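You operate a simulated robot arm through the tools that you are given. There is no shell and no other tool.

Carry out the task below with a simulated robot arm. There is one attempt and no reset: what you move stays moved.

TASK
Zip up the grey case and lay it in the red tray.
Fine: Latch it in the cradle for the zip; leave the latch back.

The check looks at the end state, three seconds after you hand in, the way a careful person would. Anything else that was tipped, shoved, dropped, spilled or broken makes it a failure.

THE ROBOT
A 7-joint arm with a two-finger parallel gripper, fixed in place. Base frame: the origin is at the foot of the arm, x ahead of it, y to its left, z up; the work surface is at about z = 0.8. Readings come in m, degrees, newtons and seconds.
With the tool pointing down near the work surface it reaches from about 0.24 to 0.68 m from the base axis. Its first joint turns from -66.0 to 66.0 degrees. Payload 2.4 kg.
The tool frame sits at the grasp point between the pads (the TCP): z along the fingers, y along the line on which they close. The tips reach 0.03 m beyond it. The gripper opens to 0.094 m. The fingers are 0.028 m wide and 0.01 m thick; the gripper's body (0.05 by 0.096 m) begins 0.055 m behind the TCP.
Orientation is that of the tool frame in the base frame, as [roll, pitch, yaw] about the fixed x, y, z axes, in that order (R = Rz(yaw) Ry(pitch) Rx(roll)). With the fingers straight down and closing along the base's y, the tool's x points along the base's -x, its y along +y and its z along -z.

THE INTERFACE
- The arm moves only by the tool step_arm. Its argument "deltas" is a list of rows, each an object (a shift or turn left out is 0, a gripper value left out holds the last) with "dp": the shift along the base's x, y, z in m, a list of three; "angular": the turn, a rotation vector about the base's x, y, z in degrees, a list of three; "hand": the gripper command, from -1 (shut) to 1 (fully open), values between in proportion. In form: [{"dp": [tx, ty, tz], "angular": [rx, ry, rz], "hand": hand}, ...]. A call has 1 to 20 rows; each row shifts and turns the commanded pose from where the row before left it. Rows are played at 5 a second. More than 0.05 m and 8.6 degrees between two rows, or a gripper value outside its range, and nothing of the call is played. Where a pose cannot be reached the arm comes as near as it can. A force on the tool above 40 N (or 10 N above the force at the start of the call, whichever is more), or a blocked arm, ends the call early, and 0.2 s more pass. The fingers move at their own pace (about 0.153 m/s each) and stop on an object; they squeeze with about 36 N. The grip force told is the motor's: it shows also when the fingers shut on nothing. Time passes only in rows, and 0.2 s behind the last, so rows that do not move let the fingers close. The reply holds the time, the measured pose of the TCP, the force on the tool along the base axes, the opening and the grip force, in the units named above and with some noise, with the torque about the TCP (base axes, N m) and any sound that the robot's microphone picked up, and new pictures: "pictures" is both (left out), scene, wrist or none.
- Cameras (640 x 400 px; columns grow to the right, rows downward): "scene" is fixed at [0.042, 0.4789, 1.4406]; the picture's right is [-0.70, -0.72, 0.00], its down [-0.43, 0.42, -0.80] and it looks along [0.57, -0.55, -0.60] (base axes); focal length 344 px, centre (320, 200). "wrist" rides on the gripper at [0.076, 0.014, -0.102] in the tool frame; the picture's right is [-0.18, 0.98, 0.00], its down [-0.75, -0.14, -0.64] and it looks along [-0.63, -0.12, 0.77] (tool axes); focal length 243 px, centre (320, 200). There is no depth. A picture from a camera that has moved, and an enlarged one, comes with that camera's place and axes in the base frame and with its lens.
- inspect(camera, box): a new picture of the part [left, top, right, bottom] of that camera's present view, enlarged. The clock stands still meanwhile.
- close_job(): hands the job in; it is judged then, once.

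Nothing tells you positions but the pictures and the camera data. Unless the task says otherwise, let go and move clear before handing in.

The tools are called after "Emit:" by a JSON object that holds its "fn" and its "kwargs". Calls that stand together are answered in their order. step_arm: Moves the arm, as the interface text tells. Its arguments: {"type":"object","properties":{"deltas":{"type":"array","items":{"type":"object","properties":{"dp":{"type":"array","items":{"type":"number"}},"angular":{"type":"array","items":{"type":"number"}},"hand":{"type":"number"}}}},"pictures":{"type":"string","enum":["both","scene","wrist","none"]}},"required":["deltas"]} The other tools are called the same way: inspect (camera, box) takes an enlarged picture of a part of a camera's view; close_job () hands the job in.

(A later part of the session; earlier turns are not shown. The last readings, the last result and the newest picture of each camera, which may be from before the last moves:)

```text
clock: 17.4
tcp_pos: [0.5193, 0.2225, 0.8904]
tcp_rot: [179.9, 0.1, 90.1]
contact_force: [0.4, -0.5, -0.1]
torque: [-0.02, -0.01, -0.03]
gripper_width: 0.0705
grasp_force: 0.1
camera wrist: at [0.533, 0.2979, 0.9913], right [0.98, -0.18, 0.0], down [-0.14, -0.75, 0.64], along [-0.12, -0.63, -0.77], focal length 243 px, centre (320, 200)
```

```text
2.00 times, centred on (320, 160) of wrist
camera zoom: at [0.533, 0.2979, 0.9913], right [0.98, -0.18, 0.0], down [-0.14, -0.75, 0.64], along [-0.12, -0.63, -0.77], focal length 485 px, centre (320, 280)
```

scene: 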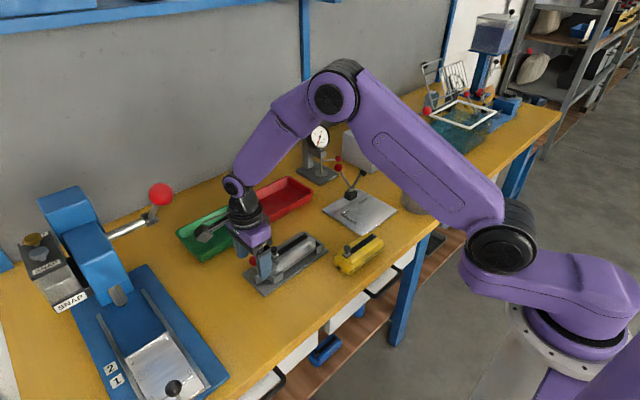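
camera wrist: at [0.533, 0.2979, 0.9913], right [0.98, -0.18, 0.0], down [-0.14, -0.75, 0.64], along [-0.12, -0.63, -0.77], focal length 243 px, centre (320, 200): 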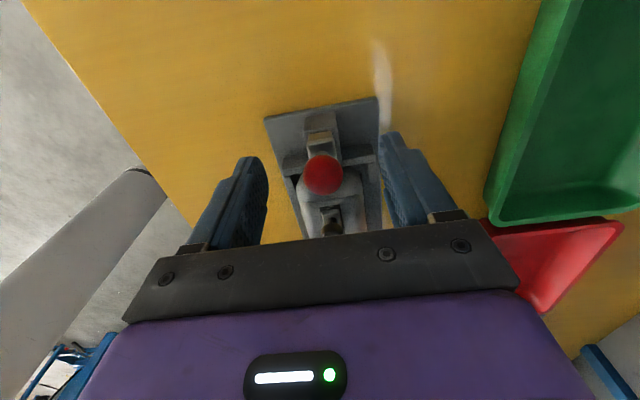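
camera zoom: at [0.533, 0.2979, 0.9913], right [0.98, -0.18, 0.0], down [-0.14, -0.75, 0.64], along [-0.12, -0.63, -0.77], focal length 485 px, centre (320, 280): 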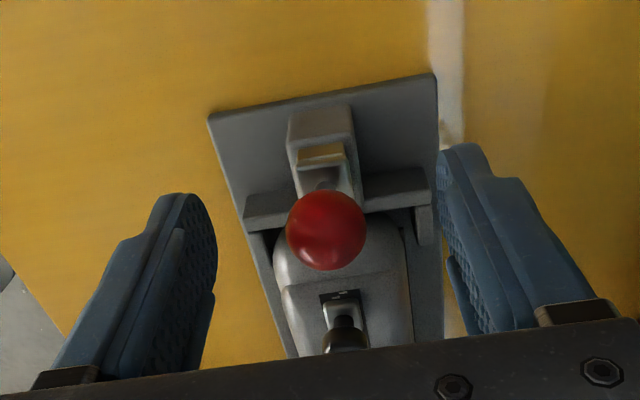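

The ball sits between the pads. I'll close on it.

Emit:
{"fn": "step_arm", "kwargs": {"deltas": [{"hand": -1}, {"hand": -1}, {"hand": -1}]}}

Emit:
{"fn": "inspect", "kwargs": {"camera": "wrist", "box": [200, 60, 440, 260]}}

```text
clock: 18.2
tcp_pos: [0.5203, 0.2231, 0.8899]
tcp_rot: [179.8, 0.0, 90.0]
contact_force: [13.0, 1.3, -9.4]
torque: [0.15, -0.21, 0.06]
gripper_width: 0.0227
grasp_force: 44.2
camera wrist: at [0.5341, 0.2975, 0.9915], right [0.98, -0.18, 0.0], down [-0.14, -0.75, 0.64], along [-0.12, -0.63, -0.77], focal length 243 px, centre (320, 200)
```

scene: 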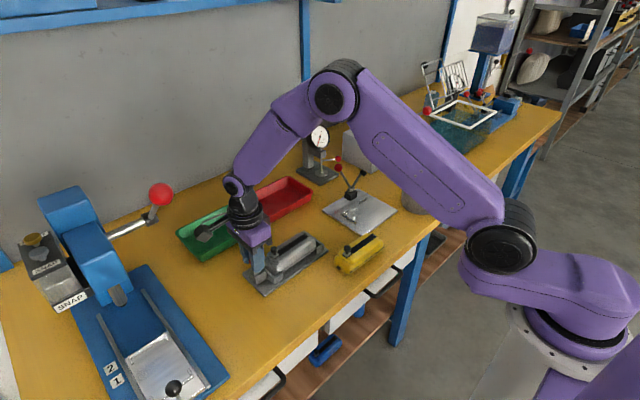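
wrist: 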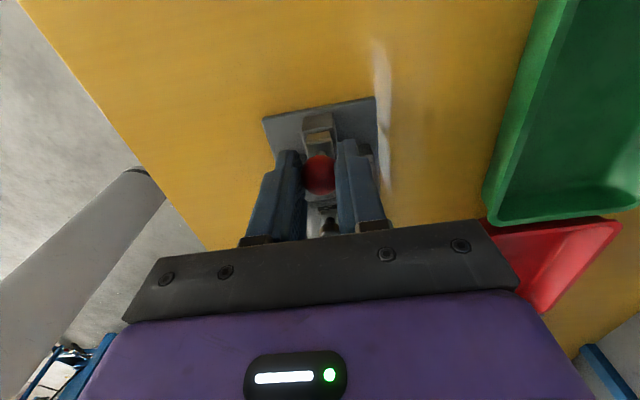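

```text
2.00 times, centred on (320, 160) of wrist
camera zoom: at [0.5341, 0.2975, 0.9915], right [0.98, -0.18, 0.0], down [-0.14, -0.75, 0.64], along [-0.12, -0.63, -0.77], focal length 485 px, centre (320, 280)
```

zoom: 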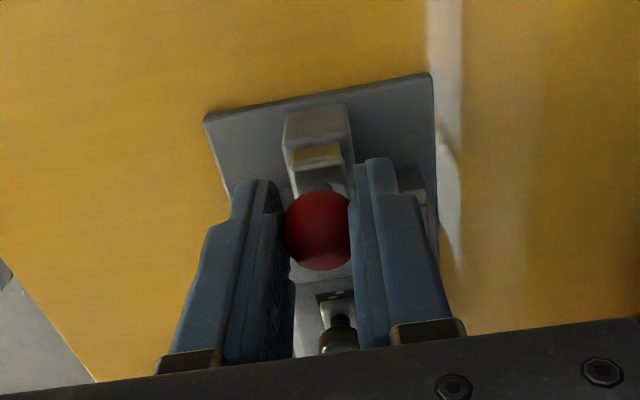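

The ball is gripped (0.0227 m across). I'll push it gently toward −y, over the case end, in small steps and watch the force.

Emit:
{"fn": "step_arm", "kwargs": {"deltas": [{"dp": [0.001, -0.003, 0]}, {"dp": [0, -0.003, 0]}, {"dp": [0, -0.003, 0]}, {"dp": [0, 0, 0]}]}}

Emit:
{"fn": "inspect", "kwargs": {"camera": "wrist", "box": [200, 60, 440, 260]}}

Emit:
{"fn": "inspect", "kwargs": {"camera": "scene", "box": [235, 205, 325, 300]}}

```text
clock: 19.2
tcp_pos: [0.5203, 0.213, 0.8889]
tcp_rot: [179.8, -0.2, 90.0]
contact_force: [15.1, -0.5, 1.7]
torque: [-0.11, -0.22, 0.11]
gripper_width: 0.0227
grasp_force: 44.4
camera wrist: at [0.534, 0.289, 0.9915], right [0.98, -0.18, 0.0], down [-0.14, -0.75, 0.64], along [-0.12, -0.63, -0.77], focal length 243 px, centre (320, 200)
```

scene: 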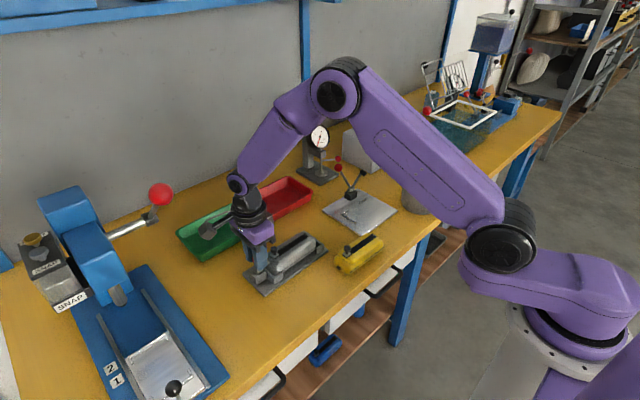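
wrist: 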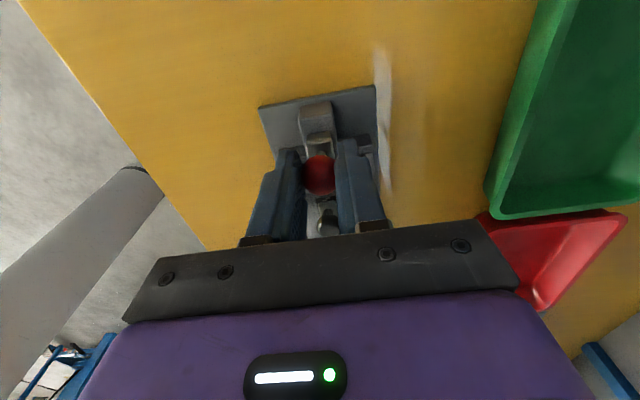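

```text
2.00 times, centred on (320, 160) of wrist
camera zoom: at [0.534, 0.289, 0.9915], right [0.98, -0.18, 0.0], down [-0.14, -0.75, 0.64], along [-0.12, -0.63, -0.77], focal length 485 px, centre (320, 280)
```

zoom: 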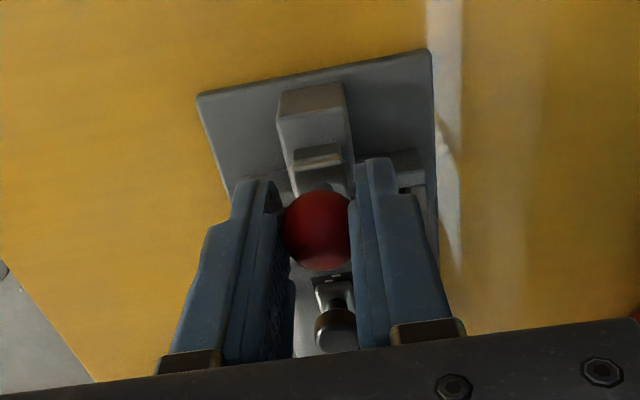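

```text
4.21 times, centred on (280, 252) of scene
camera zoom: at [0.0424, 0.4789, 1.4406], right [-0.7, -0.72, 0.0], down [-0.43, 0.42, -0.8], along [0.57, -0.55, -0.6], focal length 1450 px, centre (488, -21)
```

zoom: 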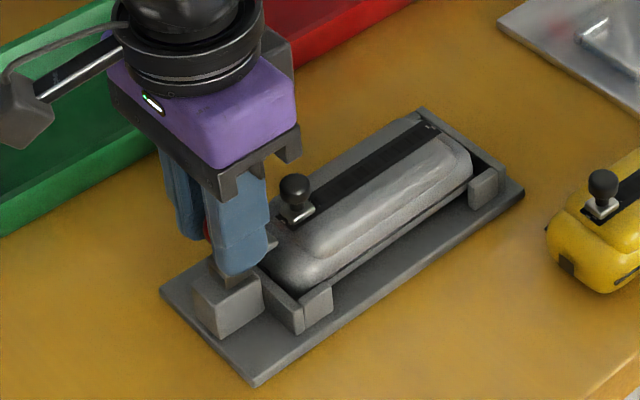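

The latch slides freely along y and has moved about 10 mm so far. I'll continue, easing the side load in x.

Emit:
{"fn": "step_arm", "kwargs": {"deltas": [{"dp": [-0.002, -0.003, 0]}, {"dp": [0, -0.003, 0]}, {"dp": [0, 0, 0]}], "pictures": "none"}}

Emit:
{"fn": "inspect", "kwargs": {"camera": "scene", "box": [235, 205, 325, 300]}}

Emit:
{"fn": "inspect", "kwargs": {"camera": "wrist", "box": [260, 60, 400, 260]}}

```text
clock: 20.0
tcp_pos: [0.5193, 0.2082, 0.8899]
tcp_rot: [179.6, -0.2, 90.0]
contact_force: [20.7, -3.0, 8.7]
torque: [-0.17, -0.32, 0.05]
gripper_width: 0.0225
grasp_force: 45.0
```

```text
4.21 times, centred on (280, 252) of scene
camera zoom: at [0.0424, 0.4788, 1.4406], right [-0.7, -0.72, 0.0], down [-0.43, 0.42, -0.8], along [0.57, -0.55, -0.6], focal length 1450 px, centre (488, -21)
```

zoom: 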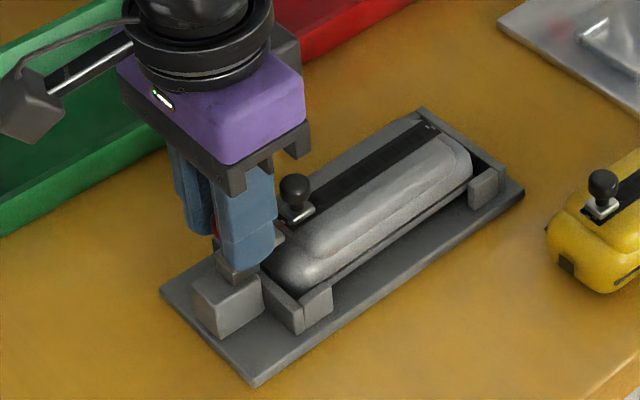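

```text
2.00 times, centred on (330, 160) of wrist
camera zoom: at [0.5335, 0.2837, 0.9917], right [0.98, -0.18, 0.01], down [-0.15, -0.76, 0.64], along [-0.11, -0.63, -0.77], focal length 485 px, centre (300, 280)
```

zoom: 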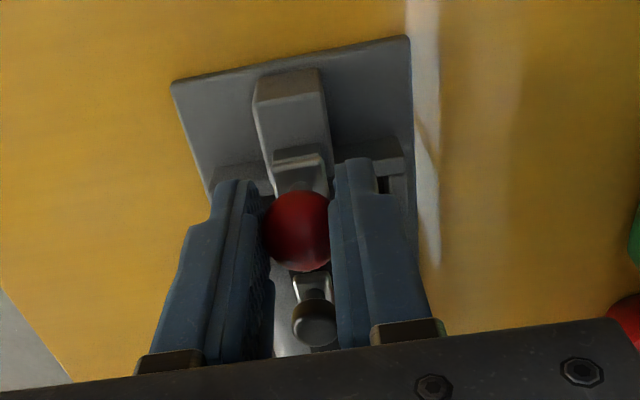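

The side load grew when I moved −x, so I'll shift back toward +x and continue in −y.

Emit:
{"fn": "step_arm", "kwargs": {"deltas": [{"dp": [0.003, 0, 0.001]}, {"dp": [0, -0.002, 0]}, {"dp": [0, -0.002, 0]}, {"dp": [0, 0, 0]}], "pictures": "none"}}

Emit:
{"fn": "inspect", "kwargs": {"camera": "scene", "box": [245, 225, 315, 290]}}

Emit:
{"fn": "inspect", "kwargs": {"camera": "wrist", "box": [260, 60, 400, 260]}}

```text
clock: 21.0
tcp_pos: [0.5204, 0.2058, 0.8899]
tcp_rot: [-180.0, -0.1, 90.3]
contact_force: [3.4, 6.8, 15.5]
torque: [0.12, -0.03, 0.03]
gripper_width: 0.0223
grasp_force: 45.5
```

```text
6.15 times, centred on (280, 258) of scene
camera zoom: at [0.0419, 0.4789, 1.4406], right [-0.7, -0.72, 0.0], down [-0.43, 0.42, -0.8], along [0.57, -0.55, -0.6], focal length 2118 px, centre (566, -154)
```

zoom: 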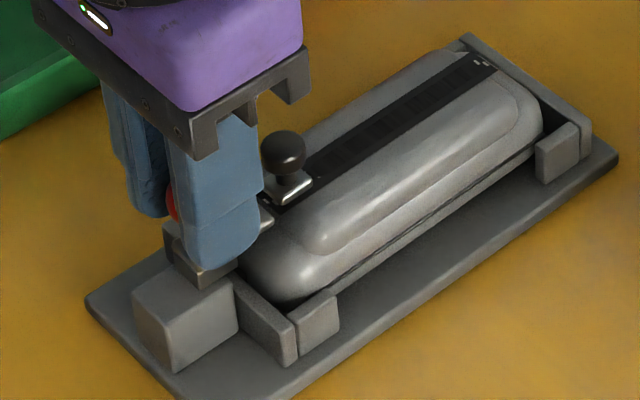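

```text
2.00 times, centred on (330, 160) of wrist
camera zoom: at [0.5342, 0.2815, 0.9913], right [0.98, -0.18, 0.0], down [-0.14, -0.75, 0.64], along [-0.12, -0.63, -0.77], focal length 485 px, centre (300, 280)
```

zoom: 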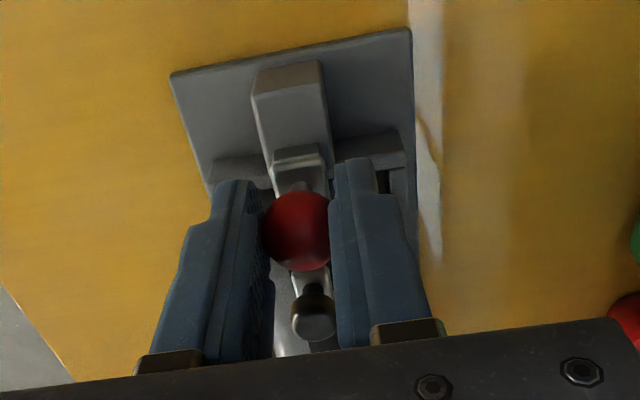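

The latch has moved about 17 mm and a little y resistance has appeared. I'll push 2 mm more and listen for a click.

Emit:
{"fn": "step_arm", "kwargs": {"deltas": [{"dp": [0, -0.002, 0]}, {"dp": [0, 0, 0]}], "pictures": "none"}}

Emit:
{"fn": "inspect", "kwargs": {"camera": "scene", "box": [255, 235, 305, 280]}}

```text
clock: 21.6
tcp_pos: [0.5197, 0.2057, 0.8908]
tcp_rot: [180.0, -0.1, 90.3]
contact_force: [6.4, 20.3, 4.8]
torque: [0.28, -0.16, 0.13]
gripper_width: 0.0227
grasp_force: 44.6
```

```text
8.89 times, centred on (280, 258) of scene
camera zoom: at [0.0421, 0.4794, 1.4404], right [-0.7, -0.72, 0.0], down [-0.43, 0.42, -0.8], along [0.57, -0.55, -0.6], focal length 3060 px, centre (676, -311)
```

zoom: 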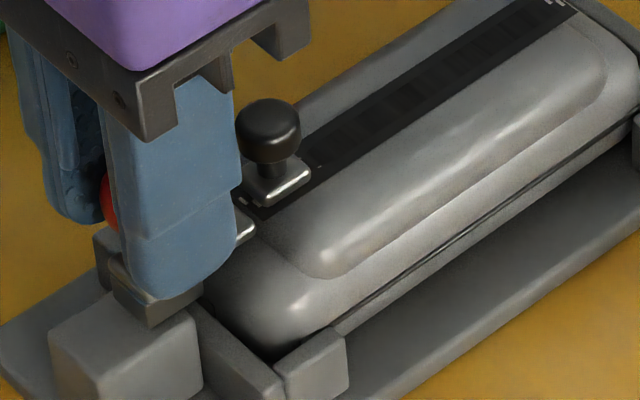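

The latch has reached a firm stop after about 17.5 mm, so it appears to be fully forward over the case end. I'll relax the push, release and lift to check.

Emit:
{"fn": "step_arm", "kwargs": {"deltas": [{"dp": [0, 0.0025, 0]}, {"hand": 0.0}, {"hand": 0.0}, {"hand": 0.0}, {"dp": [0, 0, 0.03]}, {"dp": [0, 0, 0.04]}, {"dp": [0, 0, 0]}]}}

Emit:
{"fn": "inspect", "kwargs": {"camera": "scene", "box": [245, 225, 315, 290]}}

Emit:
{"fn": "inspect", "kwargs": {"camera": "wrist", "box": [250, 30, 410, 180]}}

```text
clock: 23.2
tcp_pos: [0.5206, 0.2057, 0.9597]
tcp_rot: [180.0, 0.0, 90.1]
contact_force: [-0.3, -0.2, 0.8]
torque: [0.03, 0.02, -0.01]
gripper_width: 0.0471
grasp_force: 0.1
camera wrist: at [0.5348, 0.2805, 1.0622], right [0.98, -0.18, 0.0], down [-0.14, -0.75, 0.64], along [-0.12, -0.63, -0.77], focal length 243 px, centre (320, 200)
```

scene: 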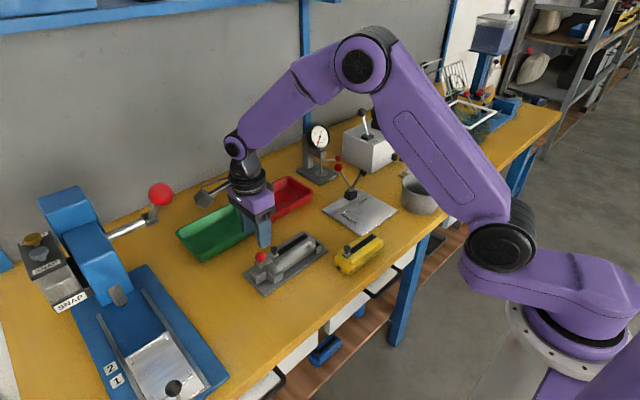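
wrist: 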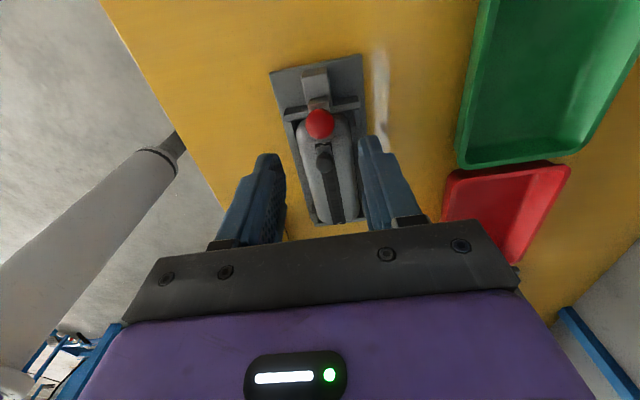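

```text
6.15 times, centred on (280, 258) of scene
camera zoom: at [0.042, 0.4789, 1.4406], right [-0.7, -0.72, 0.0], down [-0.43, 0.42, -0.8], along [0.57, -0.55, -0.6], focal length 2118 px, centre (566, -154)
```

zoom: 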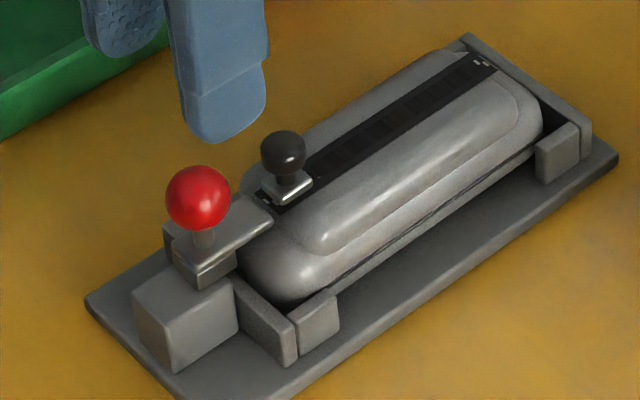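

```text
2.67 times, centred on (330, 105) of wrist
camera zoom: at [0.5348, 0.2805, 1.0622], right [0.98, -0.18, 0.0], down [-0.14, -0.75, 0.64], along [-0.12, -0.63, -0.77], focal length 647 px, centre (293, 453)
```

zoom: 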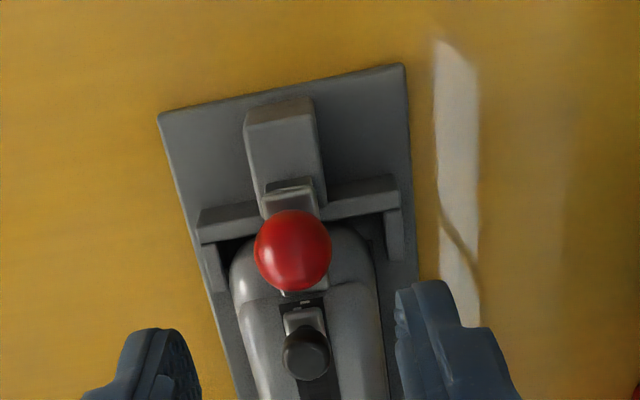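

The latch plate now lies over the case's end. The pull is at about (0.518, 0.167, 0.873), so I'll lower the fingers around its knob, keeping the tips above the case top.

Emit:
{"fn": "step_arm", "kwargs": {"deltas": [{"dp": [-0.0026, -0.0387, 0]}, {"dp": [0, 0, -0.03]}, {"dp": [0, 0, -0.025]}, {"dp": [0, 0, -0.0125]}, {"dp": [0, 0, 0]}]}}

Emit:
{"fn": "inspect", "kwargs": {"camera": "scene", "box": [245, 215, 325, 290]}}

Emit:
{"fn": "inspect", "kwargs": {"camera": "wrist", "box": [240, 40, 400, 240]}}

```text
clock: 24.4
tcp_pos: [0.518, 0.1654, 0.8917]
tcp_rot: [180.0, 0.0, 90.1]
contact_force: [0.3, -0.5, -0.3]
torque: [0.02, 0.0, 0.01]
gripper_width: 0.0471
grasp_force: 0.0
camera wrist: at [0.5323, 0.2406, 0.9937], right [0.98, -0.18, 0.0], down [-0.14, -0.75, 0.64], along [-0.12, -0.63, -0.77], focal length 243 px, centre (320, 200)
```

scene: 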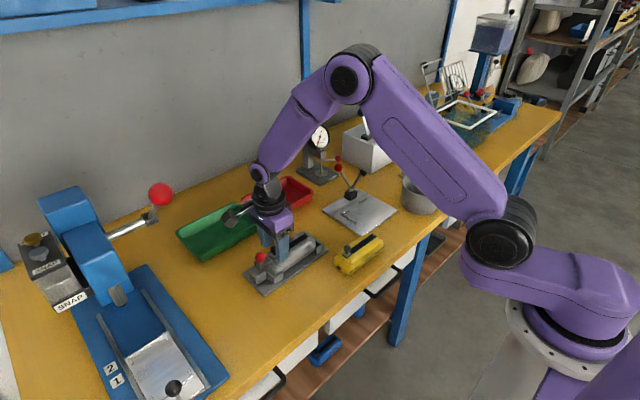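
wrist: 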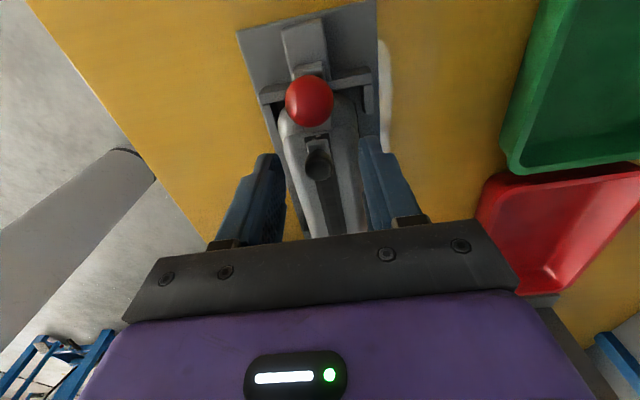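

```text
5.33 times, centred on (285, 252) of scene
camera zoom: at [0.042, 0.4789, 1.4406], right [-0.7, -0.72, 0.0], down [-0.43, 0.42, -0.8], along [0.57, -0.55, -0.6], focal length 1836 px, centre (507, -80)
```

zoom: 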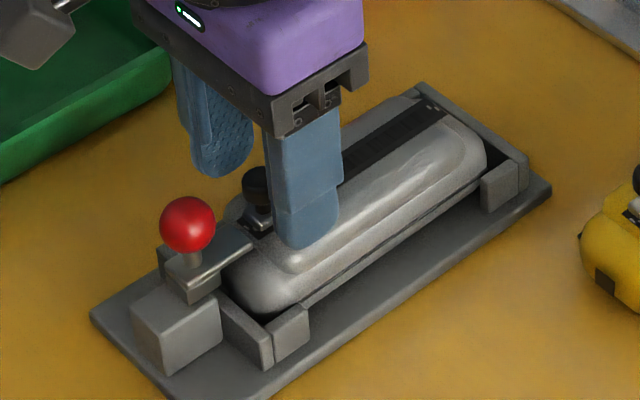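

```text
2.00 times, centred on (320, 140) of wrist
camera zoom: at [0.5323, 0.2406, 0.9937], right [0.98, -0.18, 0.0], down [-0.14, -0.75, 0.64], along [-0.12, -0.63, -0.77], focal length 485 px, centre (320, 320)
```

zoom: 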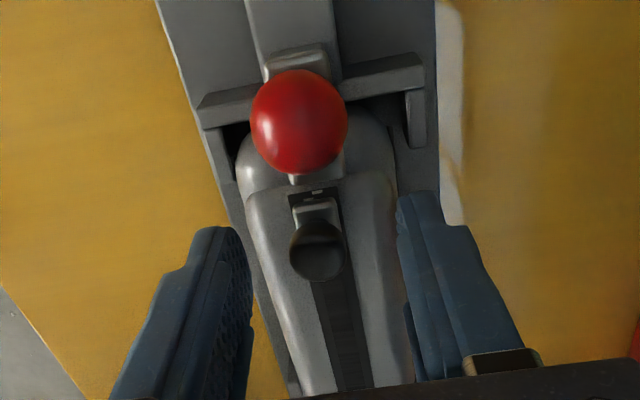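

The knob is between the pads, about 2 mm off-centre in x. I'll centre on it and close.

Emit:
{"fn": "step_arm", "kwargs": {"deltas": [{"dp": [0.0015, 0.0015, 0]}, {"dp": [0, 0, 0]}, {"hand": -1}, {"hand": -1}, {"hand": -1}], "pictures": "none"}}

Emit:
{"fn": "inspect", "kwargs": {"camera": "scene", "box": [245, 215, 325, 290]}}

Emit:
{"fn": "inspect", "kwargs": {"camera": "wrist", "box": [240, 40, 400, 240]}}

```text
clock: 25.6
tcp_pos: [0.5197, 0.1675, 0.8909]
tcp_rot: [-179.9, 0.0, 90.1]
contact_force: [-0.4, -0.1, -0.1]
torque: [0.01, 0.01, 0.02]
gripper_width: 0.0145
grasp_force: 36.1
```

```text
5.33 times, centred on (285, 252) of scene
camera zoom: at [0.042, 0.4789, 1.4406], right [-0.7, -0.72, 0.0], down [-0.43, 0.42, -0.8], along [0.57, -0.55, -0.6], focal length 1836 px, centre (507, -80)
```

zoom: 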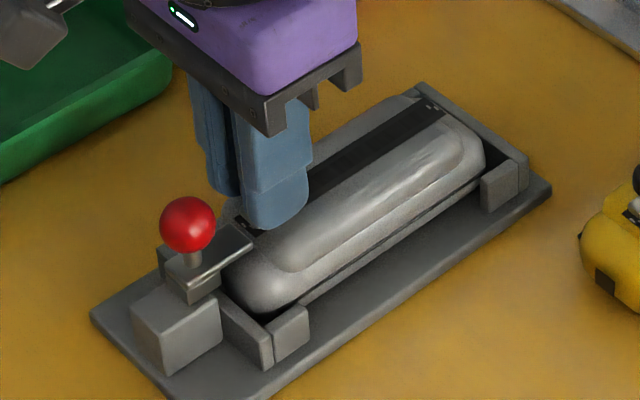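

```text
2.00 times, centred on (320, 140) of wrist
camera zoom: at [0.5339, 0.2426, 0.9939], right [0.98, -0.18, 0.0], down [-0.14, -0.75, 0.64], along [-0.12, -0.63, -0.77], focal length 485 px, centre (320, 320)
```

zoom: 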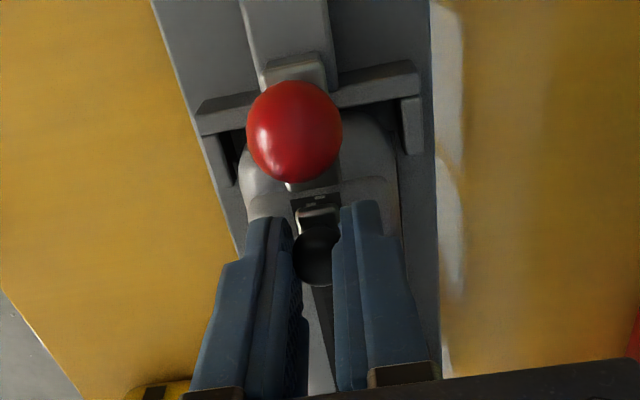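

The knob is gripped (0.0145 m) with no side load. I'll draw it toward −y along the strip, a little at first.

Emit:
{"fn": "step_arm", "kwargs": {"deltas": [{"dp": [0, -0.004, 0]}, {"dp": [0, -0.004, 0]}, {"dp": [0, -0.004, 0]}, {"dp": [0, 0, 0]}], "pictures": "none"}}

Emit:
{"fn": "inspect", "kwargs": {"camera": "scene", "box": [245, 215, 325, 290]}}

Emit:
{"fn": "inspect", "kwargs": {"camera": "wrist", "box": [240, 40, 400, 240]}}

```text
clock: 26.6
tcp_pos: [0.5209, 0.155, 0.8929]
tcp_rot: [-180.0, -0.1, 90.1]
contact_force: [-2.7, -0.3, 7.6]
torque: [-0.06, 0.09, -0.01]
gripper_width: 0.0144
grasp_force: 35.8
```

```text
5.33 times, centred on (285, 252) of scene
camera zoom: at [0.0418, 0.4789, 1.4406], right [-0.7, -0.72, 0.0], down [-0.43, 0.42, -0.8], along [0.57, -0.55, -0.6], focal length 1836 px, centre (507, -80)
```

zoom: 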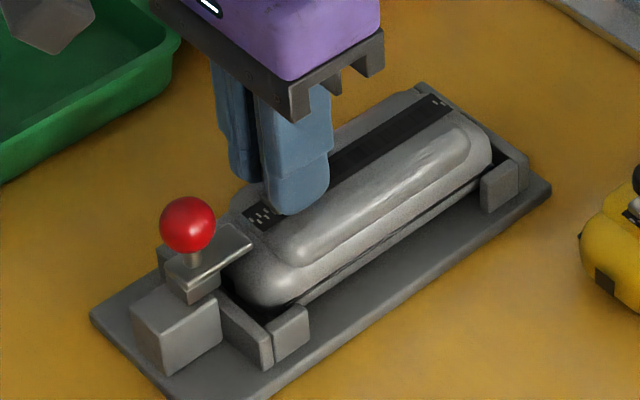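

```text
2.00 times, centred on (320, 140) of wrist
camera zoom: at [0.534, 0.2307, 0.9939], right [0.98, -0.18, 0.0], down [-0.14, -0.75, 0.64], along [-0.12, -0.63, -0.77], focal length 485 px, centre (320, 320)
```

zoom: 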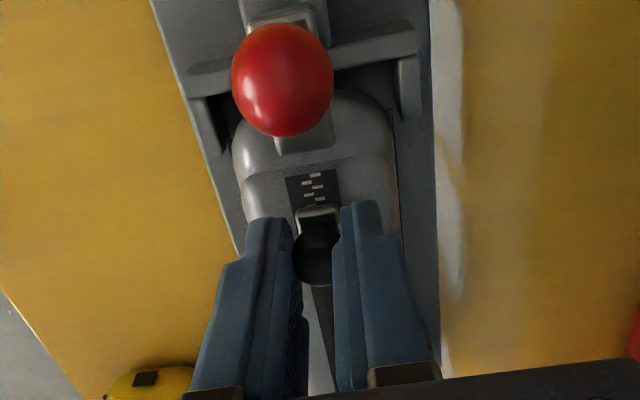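

White teeth appear behind the pull, so it is closing in the right direction. I'll keep drawing.

Emit:
{"fn": "step_arm", "kwargs": {"deltas": [{"dp": [0, -0.005, 0]}, {"dp": [0, -0.005, 0]}, {"dp": [0, -0.005, 0]}, {"dp": [0, -0.005, 0]}, {"dp": [0, -0.005, 0]}, {"dp": [0, -0.005, 0]}, {"dp": [0, -0.005, 0]}, {"dp": [0, 0, 0]}], "pictures": "none"}}

Emit:
{"fn": "inspect", "kwargs": {"camera": "scene", "box": [245, 215, 325, 290]}}

Emit:
{"fn": "inspect", "kwargs": {"camera": "wrist", "box": [240, 0, 400, 200]}}

```text
clock: 28.4
tcp_pos: [0.5184, 0.1202, 0.8916]
tcp_rot: [180.0, -0.1, 90.2]
contact_force: [-0.3, 0.1, -0.5]
torque: [-0.01, 0.04, -0.01]
gripper_width: 0.0147
grasp_force: 36.3
```

```text
5.33 times, centred on (285, 252) of scene
camera zoom: at [0.042, 0.4789, 1.4406], right [-0.7, -0.72, 0.0], down [-0.43, 0.42, -0.8], along [0.57, -0.55, -0.6], focal length 1836 px, centre (507, -80)
```

zoom: 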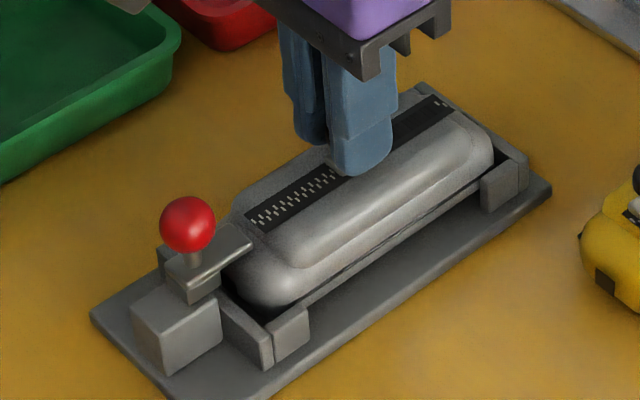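

```text
2.00 times, centred on (320, 100) of wrist
camera zoom: at [0.5328, 0.1958, 0.9939], right [0.98, -0.18, 0.0], down [-0.14, -0.75, 0.64], along [-0.12, -0.63, -0.77], focal length 485 px, centre (320, 400)
```

zoom: 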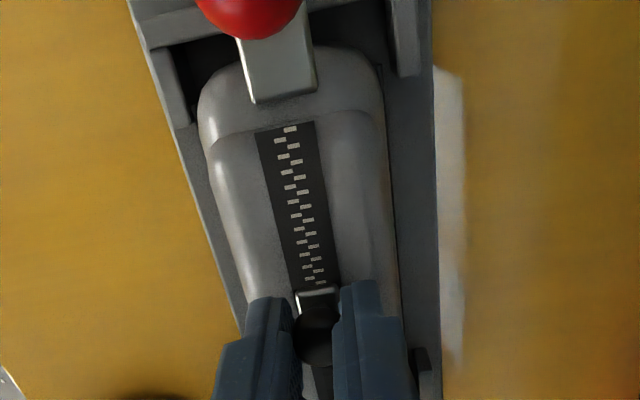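

The zip is closing smoothly with low force. I'll continue toward the −y end.

Emit:
{"fn": "step_arm", "kwargs": {"deltas": [{"dp": [0, -0.005, 0]}, {"dp": [0, -0.005, 0]}, {"dp": [0, -0.005, 0]}, {"dp": [0, -0.005, 0]}, {"dp": [0, -0.005, 0]}, {"dp": [0, -0.005, 0]}, {"dp": [0, -0.005, 0]}, {"dp": [0, -0.004, 0]}, {"dp": [0, 0, 0]}], "pictures": "none"}}

Emit:
{"fn": "inspect", "kwargs": {"camera": "scene", "box": [245, 215, 325, 290]}}

Emit:
{"fn": "inspect", "kwargs": {"camera": "wrist", "box": [240, 0, 400, 200]}}

```text
clock: 30.4
tcp_pos: [0.5191, 0.0806, 0.8926]
tcp_rot: [179.9, 0.0, 90.1]
contact_force: [-0.4, 0.0, 1.9]
torque: [-0.01, 0.0, -0.04]
gripper_width: 0.015
grasp_force: 35.8
```

```text
5.33 times, centred on (285, 252) of scene
camera zoom: at [0.042, 0.4789, 1.4406], right [-0.7, -0.72, 0.0], down [-0.43, 0.42, -0.8], along [0.57, -0.55, -0.6], focal length 1836 px, centre (507, -80)
```

zoom: 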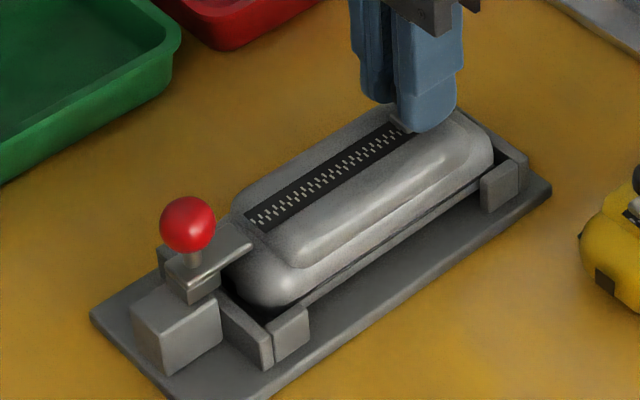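

```text
2.00 times, centred on (320, 100) of wrist
camera zoom: at [0.533, 0.1568, 0.9938], right [0.98, -0.18, 0.0], down [-0.14, -0.75, 0.64], along [-0.12, -0.63, -0.77], focal length 485 px, centre (320, 400)
```

zoom: 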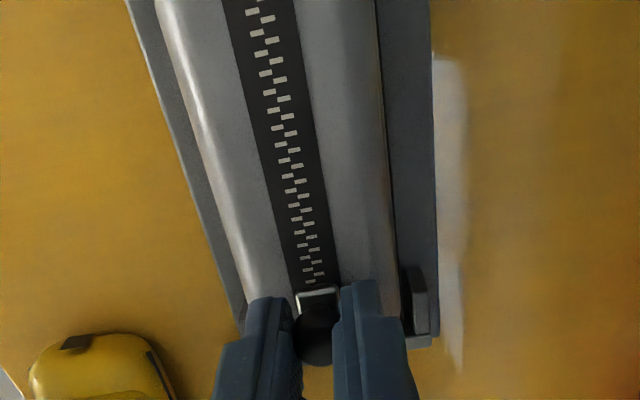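

Nearly there. I'll take small steps until the pull meets its end stop.

Emit:
{"fn": "step_arm", "kwargs": {"deltas": [{"dp": [0, -0.003, 0]}, {"dp": [0, -0.003, 0]}, {"dp": [0, -0.002, 0]}, {"dp": [0, -0.002, 0]}, {"dp": [0, 0, 0]}], "pictures": "none"}}

Emit:
{"fn": "inspect", "kwargs": {"camera": "scene", "box": [245, 215, 325, 290]}}

```text
clock: 31.6
tcp_pos: [0.5183, 0.0713, 0.8914]
tcp_rot: [180.0, 0.0, 90.0]
contact_force: [-2.1, -1.9, 7.0]
torque: [-0.09, 0.05, -0.01]
gripper_width: 0.0147
grasp_force: 35.9
```

```text
5.33 times, centred on (285, 252) of scene
camera zoom: at [0.0418, 0.4788, 1.4406], right [-0.7, -0.72, 0.0], down [-0.43, 0.42, -0.8], along [0.57, -0.55, -0.6], focal length 1836 px, centre (507, -80)
```

zoom: 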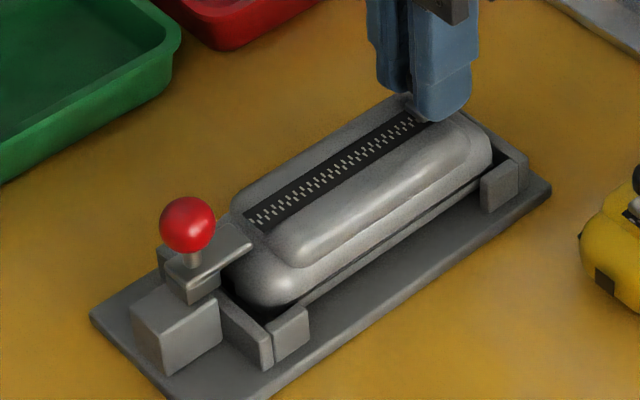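

The resistance is still low, so I'll continue in 1.5 mm steps.

Emit:
{"fn": "step_arm", "kwargs": {"deltas": [{"dp": [0, -0.0015, 0]}, {"dp": [0, -0.0015, 0]}, {"dp": [0, -0.0015, 0]}, {"dp": [0, 0, 0]}], "pictures": "none"}}

Emit:
{"fn": "inspect", "kwargs": {"camera": "scene", "box": [245, 215, 325, 290]}}

Emit:
{"fn": "inspect", "kwargs": {"camera": "wrist", "box": [240, 40, 400, 200]}}

```text
clock: 32.6
tcp_pos: [0.5204, 0.0705, 0.8927]
tcp_rot: [179.9, -0.1, 90.2]
contact_force: [1.5, 19.1, -1.3]
torque: [1.26, -0.1, 0.04]
gripper_width: 0.0146
grasp_force: 35.6
```

```text
5.33 times, centred on (285, 252) of scene
camera zoom: at [0.0421, 0.4793, 1.4404], right [-0.7, -0.72, 0.0], down [-0.43, 0.42, -0.8], along [0.57, -0.55, -0.6], focal length 1836 px, centre (507, -80)
```

zoom: 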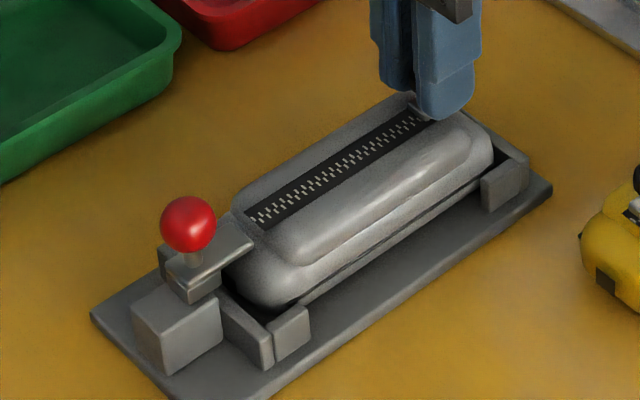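

```text
2.50 times, centred on (320, 120) of wrist
camera zoom: at [0.533, 0.1455, 0.994], right [0.98, -0.18, 0.0], down [-0.14, -0.75, 0.64], along [-0.11, -0.63, -0.77], focal length 606 px, centre (320, 400)
```

zoom: 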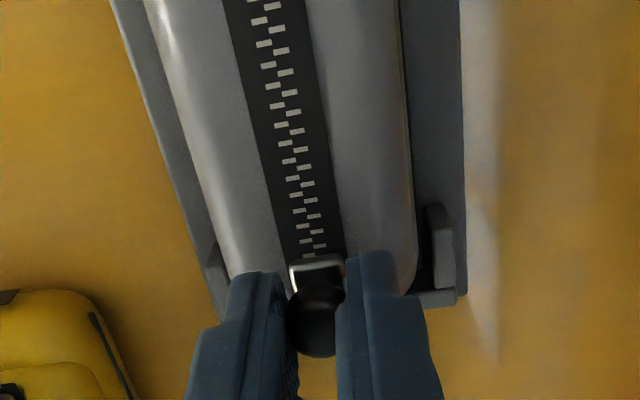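

The pull has hit its end stop at y ≈ 0.0705 with 19 N, so the zip is fully closed. I'll relax the push, let go, rise and inspect.

Emit:
{"fn": "step_arm", "kwargs": {"deltas": [{"dp": [0, 0.0025, 0]}, {"hand": 0.0}, {"hand": 0.0}, {"hand": 0.0}, {"dp": [0, 0, 0.03]}, {"dp": [0, 0, 0.04]}, {"dp": [0, 0.03, 0]}, {"dp": [0, 0, 0]}]}}

Emit:
{"fn": "inspect", "kwargs": {"camera": "scene", "box": [245, 215, 345, 300]}}

Emit:
{"fn": "inspect", "kwargs": {"camera": "wrist", "box": [240, 0, 400, 200]}}

```text
clock: 34.4
tcp_pos: [0.5186, 0.0994, 0.9627]
tcp_rot: [179.9, -0.1, 90.0]
contact_force: [-0.6, 0.3, -0.2]
torque: [0.01, 0.0, 0.0]
gripper_width: 0.047
grasp_force: 0.1
camera wrist: at [0.5334, 0.1749, 1.0646], right [0.98, -0.18, 0.0], down [-0.14, -0.75, 0.64], along [-0.12, -0.63, -0.77], focal length 243 px, centre (320, 200)
```

scene: 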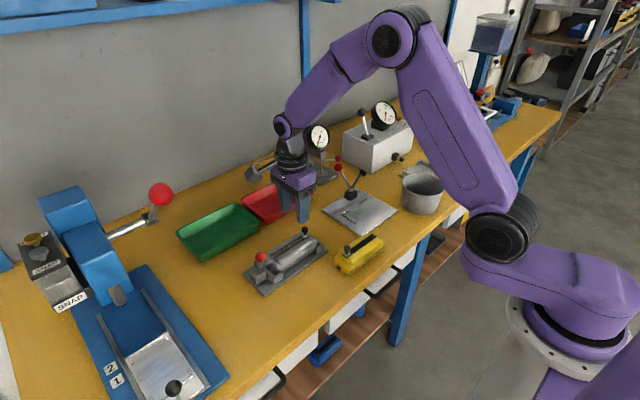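
wrist: 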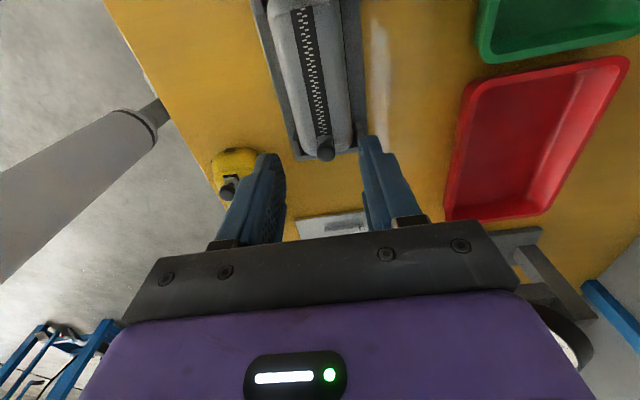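

```text
4.71 times, centred on (295, 258) of scene
camera zoom: at [0.042, 0.4789, 1.4406], right [-0.7, -0.72, 0.0], down [-0.43, 0.42, -0.8], along [0.57, -0.55, -0.6], focal length 1620 px, centre (438, -71)
```

zoom: 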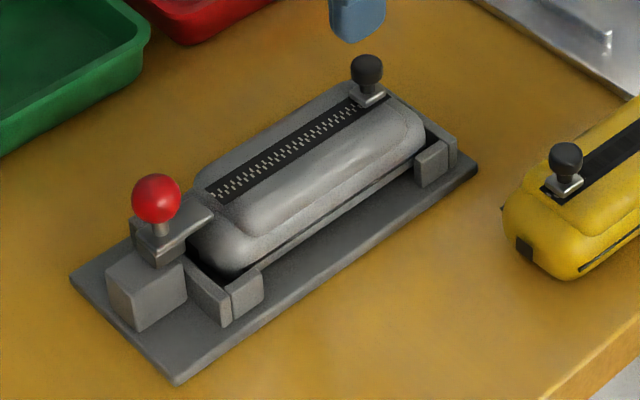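

```text
2.00 times, centred on (320, 100) of wrist
camera zoom: at [0.5334, 0.1749, 1.0646], right [0.98, -0.18, 0.0], down [-0.14, -0.75, 0.64], along [-0.12, -0.63, -0.77], focal length 485 px, centre (320, 400)
```

zoom: 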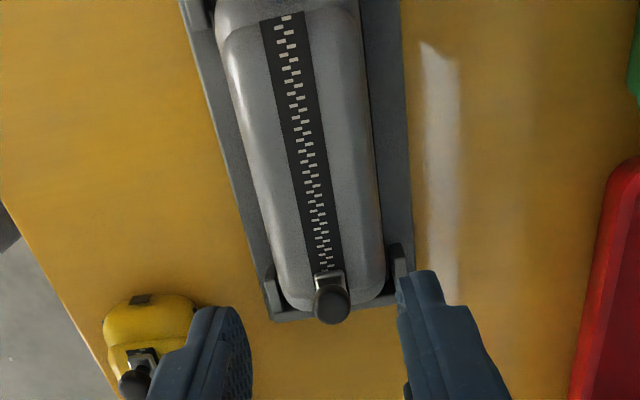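

The zip is fully closed, with teeth meshed all the way to the pull. Next I'll go back to the red ball and draw the latch back.

Emit:
{"fn": "step_arm", "kwargs": {"deltas": [{"dp": [0.001, 0.036, 0]}, {"dp": [0.0005, 0.035, 0]}, {"dp": [0.0005, 0.0355, 0]}, {"dp": [0, 0, -0.03]}, {"dp": [0, 0, -0.025]}, {"dp": [0, 0, -0.0165]}, {"dp": [0, 0, 0]}]}}

Emit:
{"fn": "inspect", "kwargs": {"camera": "wrist", "box": [240, 60, 400, 260]}}

Emit:
{"fn": "inspect", "kwargs": {"camera": "scene", "box": [235, 205, 325, 300]}}

```text
clock: 36.0
tcp_pos: [0.5199, 0.2062, 0.8918]
tcp_rot: [-179.9, 0.0, 90.1]
contact_force: [1.0, 0.8, 0.2]
torque: [0.02, 0.01, -0.03]
gripper_width: 0.047
grasp_force: 0.0
camera wrist: at [0.5348, 0.2816, 0.9938], right [0.98, -0.18, 0.0], down [-0.14, -0.75, 0.64], along [-0.12, -0.63, -0.77], focal length 243 px, centre (320, 200)
```

scene: 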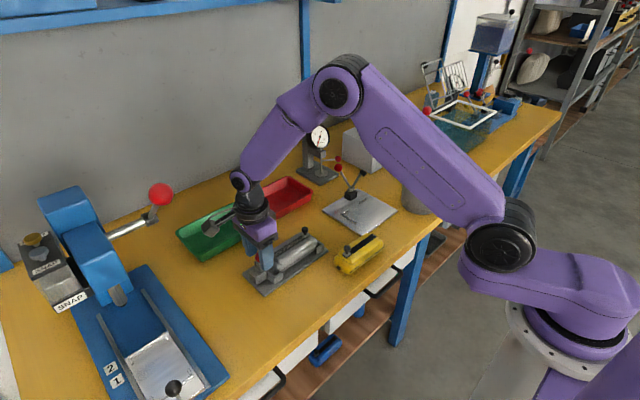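
wrist: 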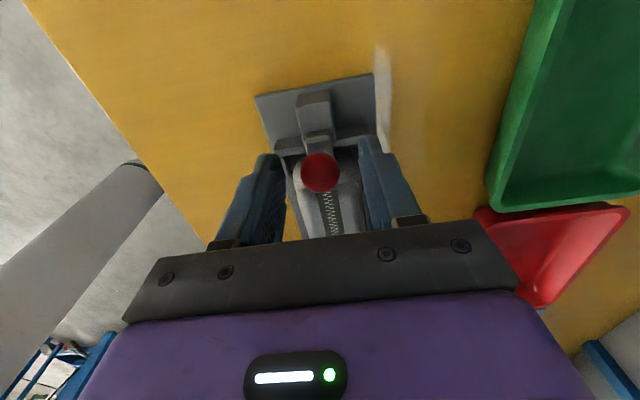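

```text
2.00 times, centred on (320, 160) of wrist
camera zoom: at [0.5348, 0.2816, 0.9938], right [0.98, -0.18, 0.0], down [-0.14, -0.75, 0.64], along [-0.12, -0.63, -0.77], focal length 485 px, centre (320, 280)
```

zoom: 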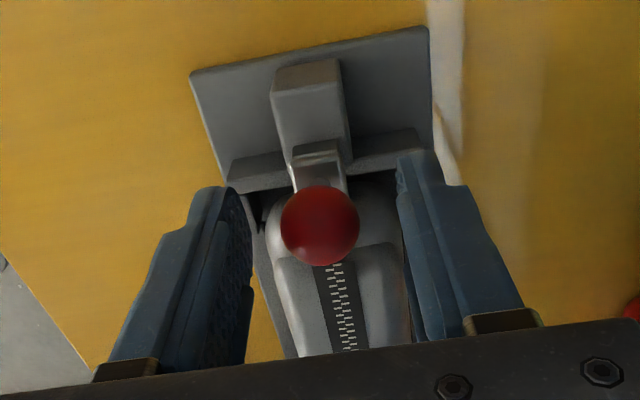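

```text
4.21 times, centred on (280, 252) of scene
camera zoom: at [0.042, 0.4789, 1.4406], right [-0.7, -0.72, 0.0], down [-0.43, 0.42, -0.8], along [0.57, -0.55, -0.6], focal length 1450 px, centre (488, -21)
```

zoom: 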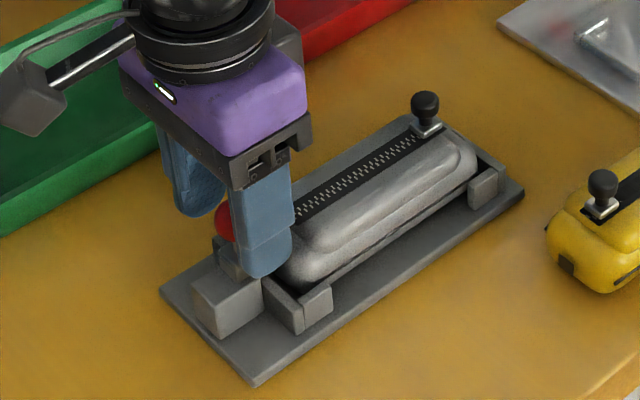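

The ball is between the pads again. I'll centre 1.5 mm in +x, close and draw the latch back in +y.

Emit:
{"fn": "step_arm", "kwargs": {"deltas": [{"dp": [0.0015, 0, 0]}, {"hand": -1}, {"hand": -1}, {"hand": -1}, {"dp": [0, 0.003, 0]}, {"dp": [0, 0.003, 0]}, {"dp": [0, 0.003, 0]}, {"dp": [0, 0.003, 0]}, {"dp": [0, 0, 0]}], "pictures": "none"}}

Emit:
{"fn": "inspect", "kwargs": {"camera": "scene", "box": [235, 205, 325, 300]}}

```text
clock: 38.0
tcp_pos: [0.5194, 0.2191, 0.8914]
tcp_rot: [-179.8, 0.1, 90.1]
contact_force: [-22.3, 1.3, 12.8]
torque: [0.19, 0.4, -0.07]
gripper_width: 0.0225
grasp_force: 44.9
```

```text
4.21 times, centred on (280, 252) of scene
camera zoom: at [0.0412, 0.4788, 1.4406], right [-0.7, -0.72, 0.0], down [-0.43, 0.42, -0.8], along [0.57, -0.55, -0.6], focal length 1450 px, centre (488, -21)
```

zoom: 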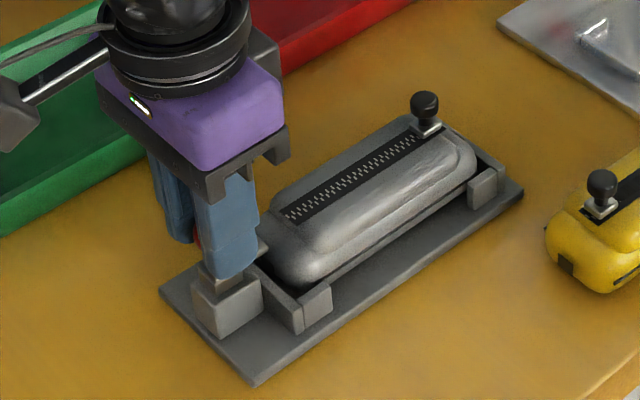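

The latch is coming back; the x load says I overshot in +x. I'll correct that and finish pulling to the back stop.

Emit:
{"fn": "step_arm", "kwargs": {"deltas": [{"dp": [-0.002, 0, 0]}, {"dp": [0, 0.002, 0]}, {"dp": [0, 0.002, 0]}, {"dp": [0, 0.0015, 0]}, {"dp": [0, 0, 0]}], "pictures": "none"}}

Emit:
{"fn": "inspect", "kwargs": {"camera": "scene", "box": [235, 205, 325, 300]}}

```text
clock: 39.2
tcp_pos: [0.5201, 0.2227, 0.8916]
tcp_rot: [-180.0, 0.1, 90.0]
contact_force: [-11.1, -4.3, 6.7]
torque: [-0.17, 0.23, -0.04]
gripper_width: 0.0225
grasp_force: 45.0
```

```text
4.21 times, centred on (280, 252) of scene
camera zoom: at [0.0416, 0.4787, 1.4407], right [-0.7, -0.72, 0.0], down [-0.43, 0.42, -0.8], along [0.57, -0.55, -0.6], focal length 1450 px, centre (488, -21)
```

zoom: 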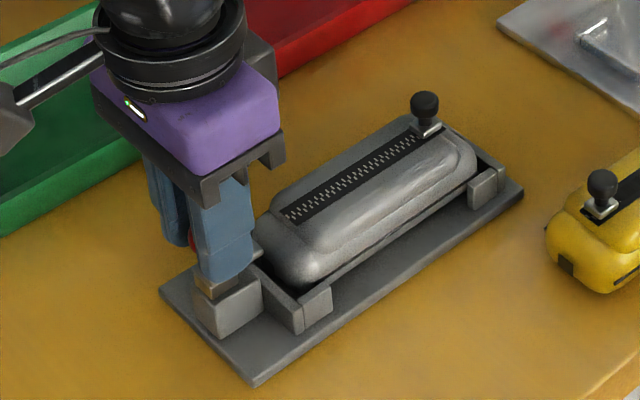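

Almost at the back stop. I'll pull 2 mm more to confirm it, then relax, release and rise.

Emit:
{"fn": "step_arm", "kwargs": {"deltas": [{"dp": [-0.0005, 0.001, 0]}, {"dp": [0, 0.001, 0]}, {"dp": [0, 0, 0]}], "pictures": "none"}}

```text
clock: 40.0
tcp_pos: [0.5206, 0.2234, 0.8921]
tcp_rot: [180.0, 0.1, 90.0]
contact_force: [-7.8, -19.8, 11.8]
torque: [-0.35, 0.09, -0.05]
gripper_width: 0.0224
grasp_force: 44.5
```

The latch is against its back stop (−19.8 N at y = 0.2234, the same place it started). I'll relax, release and rise.

Emit:
{"fn": "step_arm", "kwargs": {"deltas": [{"dp": [0, -0.0015, 0]}, {"hand": 0.0}, {"hand": 0.0}, {"hand": 0.0}, {"dp": [0, 0, 0.03]}, {"dp": [0, 0, 0.04]}, {"dp": [0, 0, 0]}]}}

Emit:
{"fn": "inspect", "kwargs": {"camera": "scene", "box": [235, 215, 335, 300]}}

Emit:
{"fn": "inspect", "kwargs": {"camera": "wrist", "box": [240, 20, 400, 220]}}

```text
clock: 41.6
tcp_pos: [0.5208, 0.2232, 0.9618]
tcp_rot: [179.9, 0.0, 90.2]
contact_force: [-0.4, 0.1, 0.4]
torque: [0.01, 0.0, -0.02]
gripper_width: 0.0469
grasp_force: 0.1
camera wrist: at [0.535, 0.2992, 1.063], right [0.98, -0.18, 0.0], down [-0.14, -0.75, 0.64], along [-0.12, -0.63, -0.77], focal length 243 px, centre (320, 200)
```

scene: 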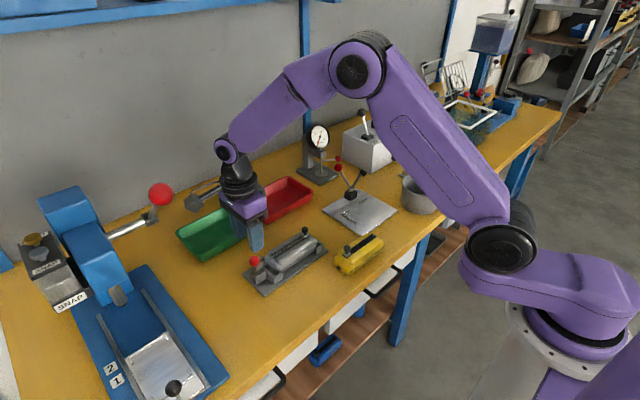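
wrist: 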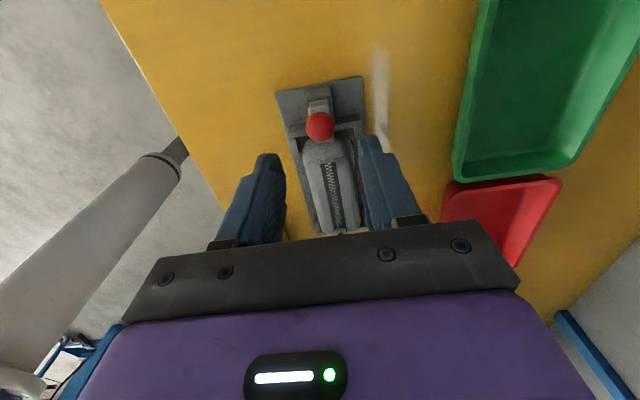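

```text
4.71 times, centred on (285, 258) of scene
camera zoom: at [0.042, 0.4789, 1.4406], right [-0.7, -0.72, 0.0], down [-0.43, 0.42, -0.8], along [0.57, -0.55, -0.6], focal length 1620 px, centre (485, -71)
```

zoom: 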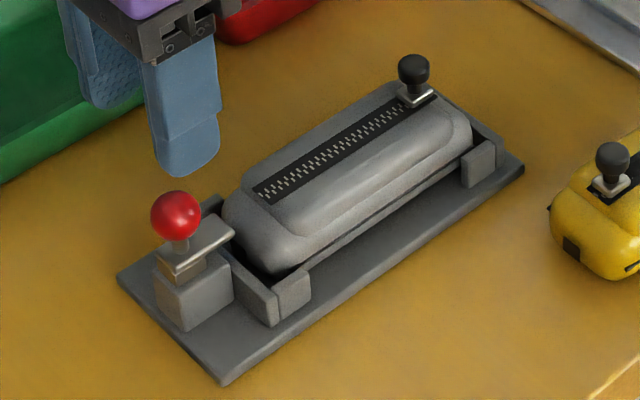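

```text
2.00 times, centred on (320, 120) of wrist
camera zoom: at [0.535, 0.2992, 1.063], right [0.98, -0.18, 0.0], down [-0.14, -0.75, 0.64], along [-0.12, -0.63, -0.77], focal length 485 px, centre (320, 360)
```

zoom: 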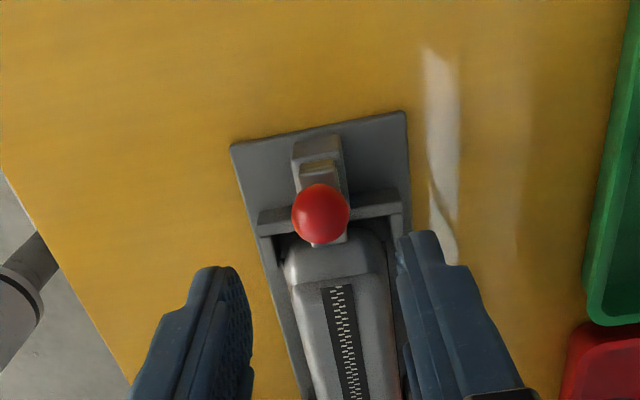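

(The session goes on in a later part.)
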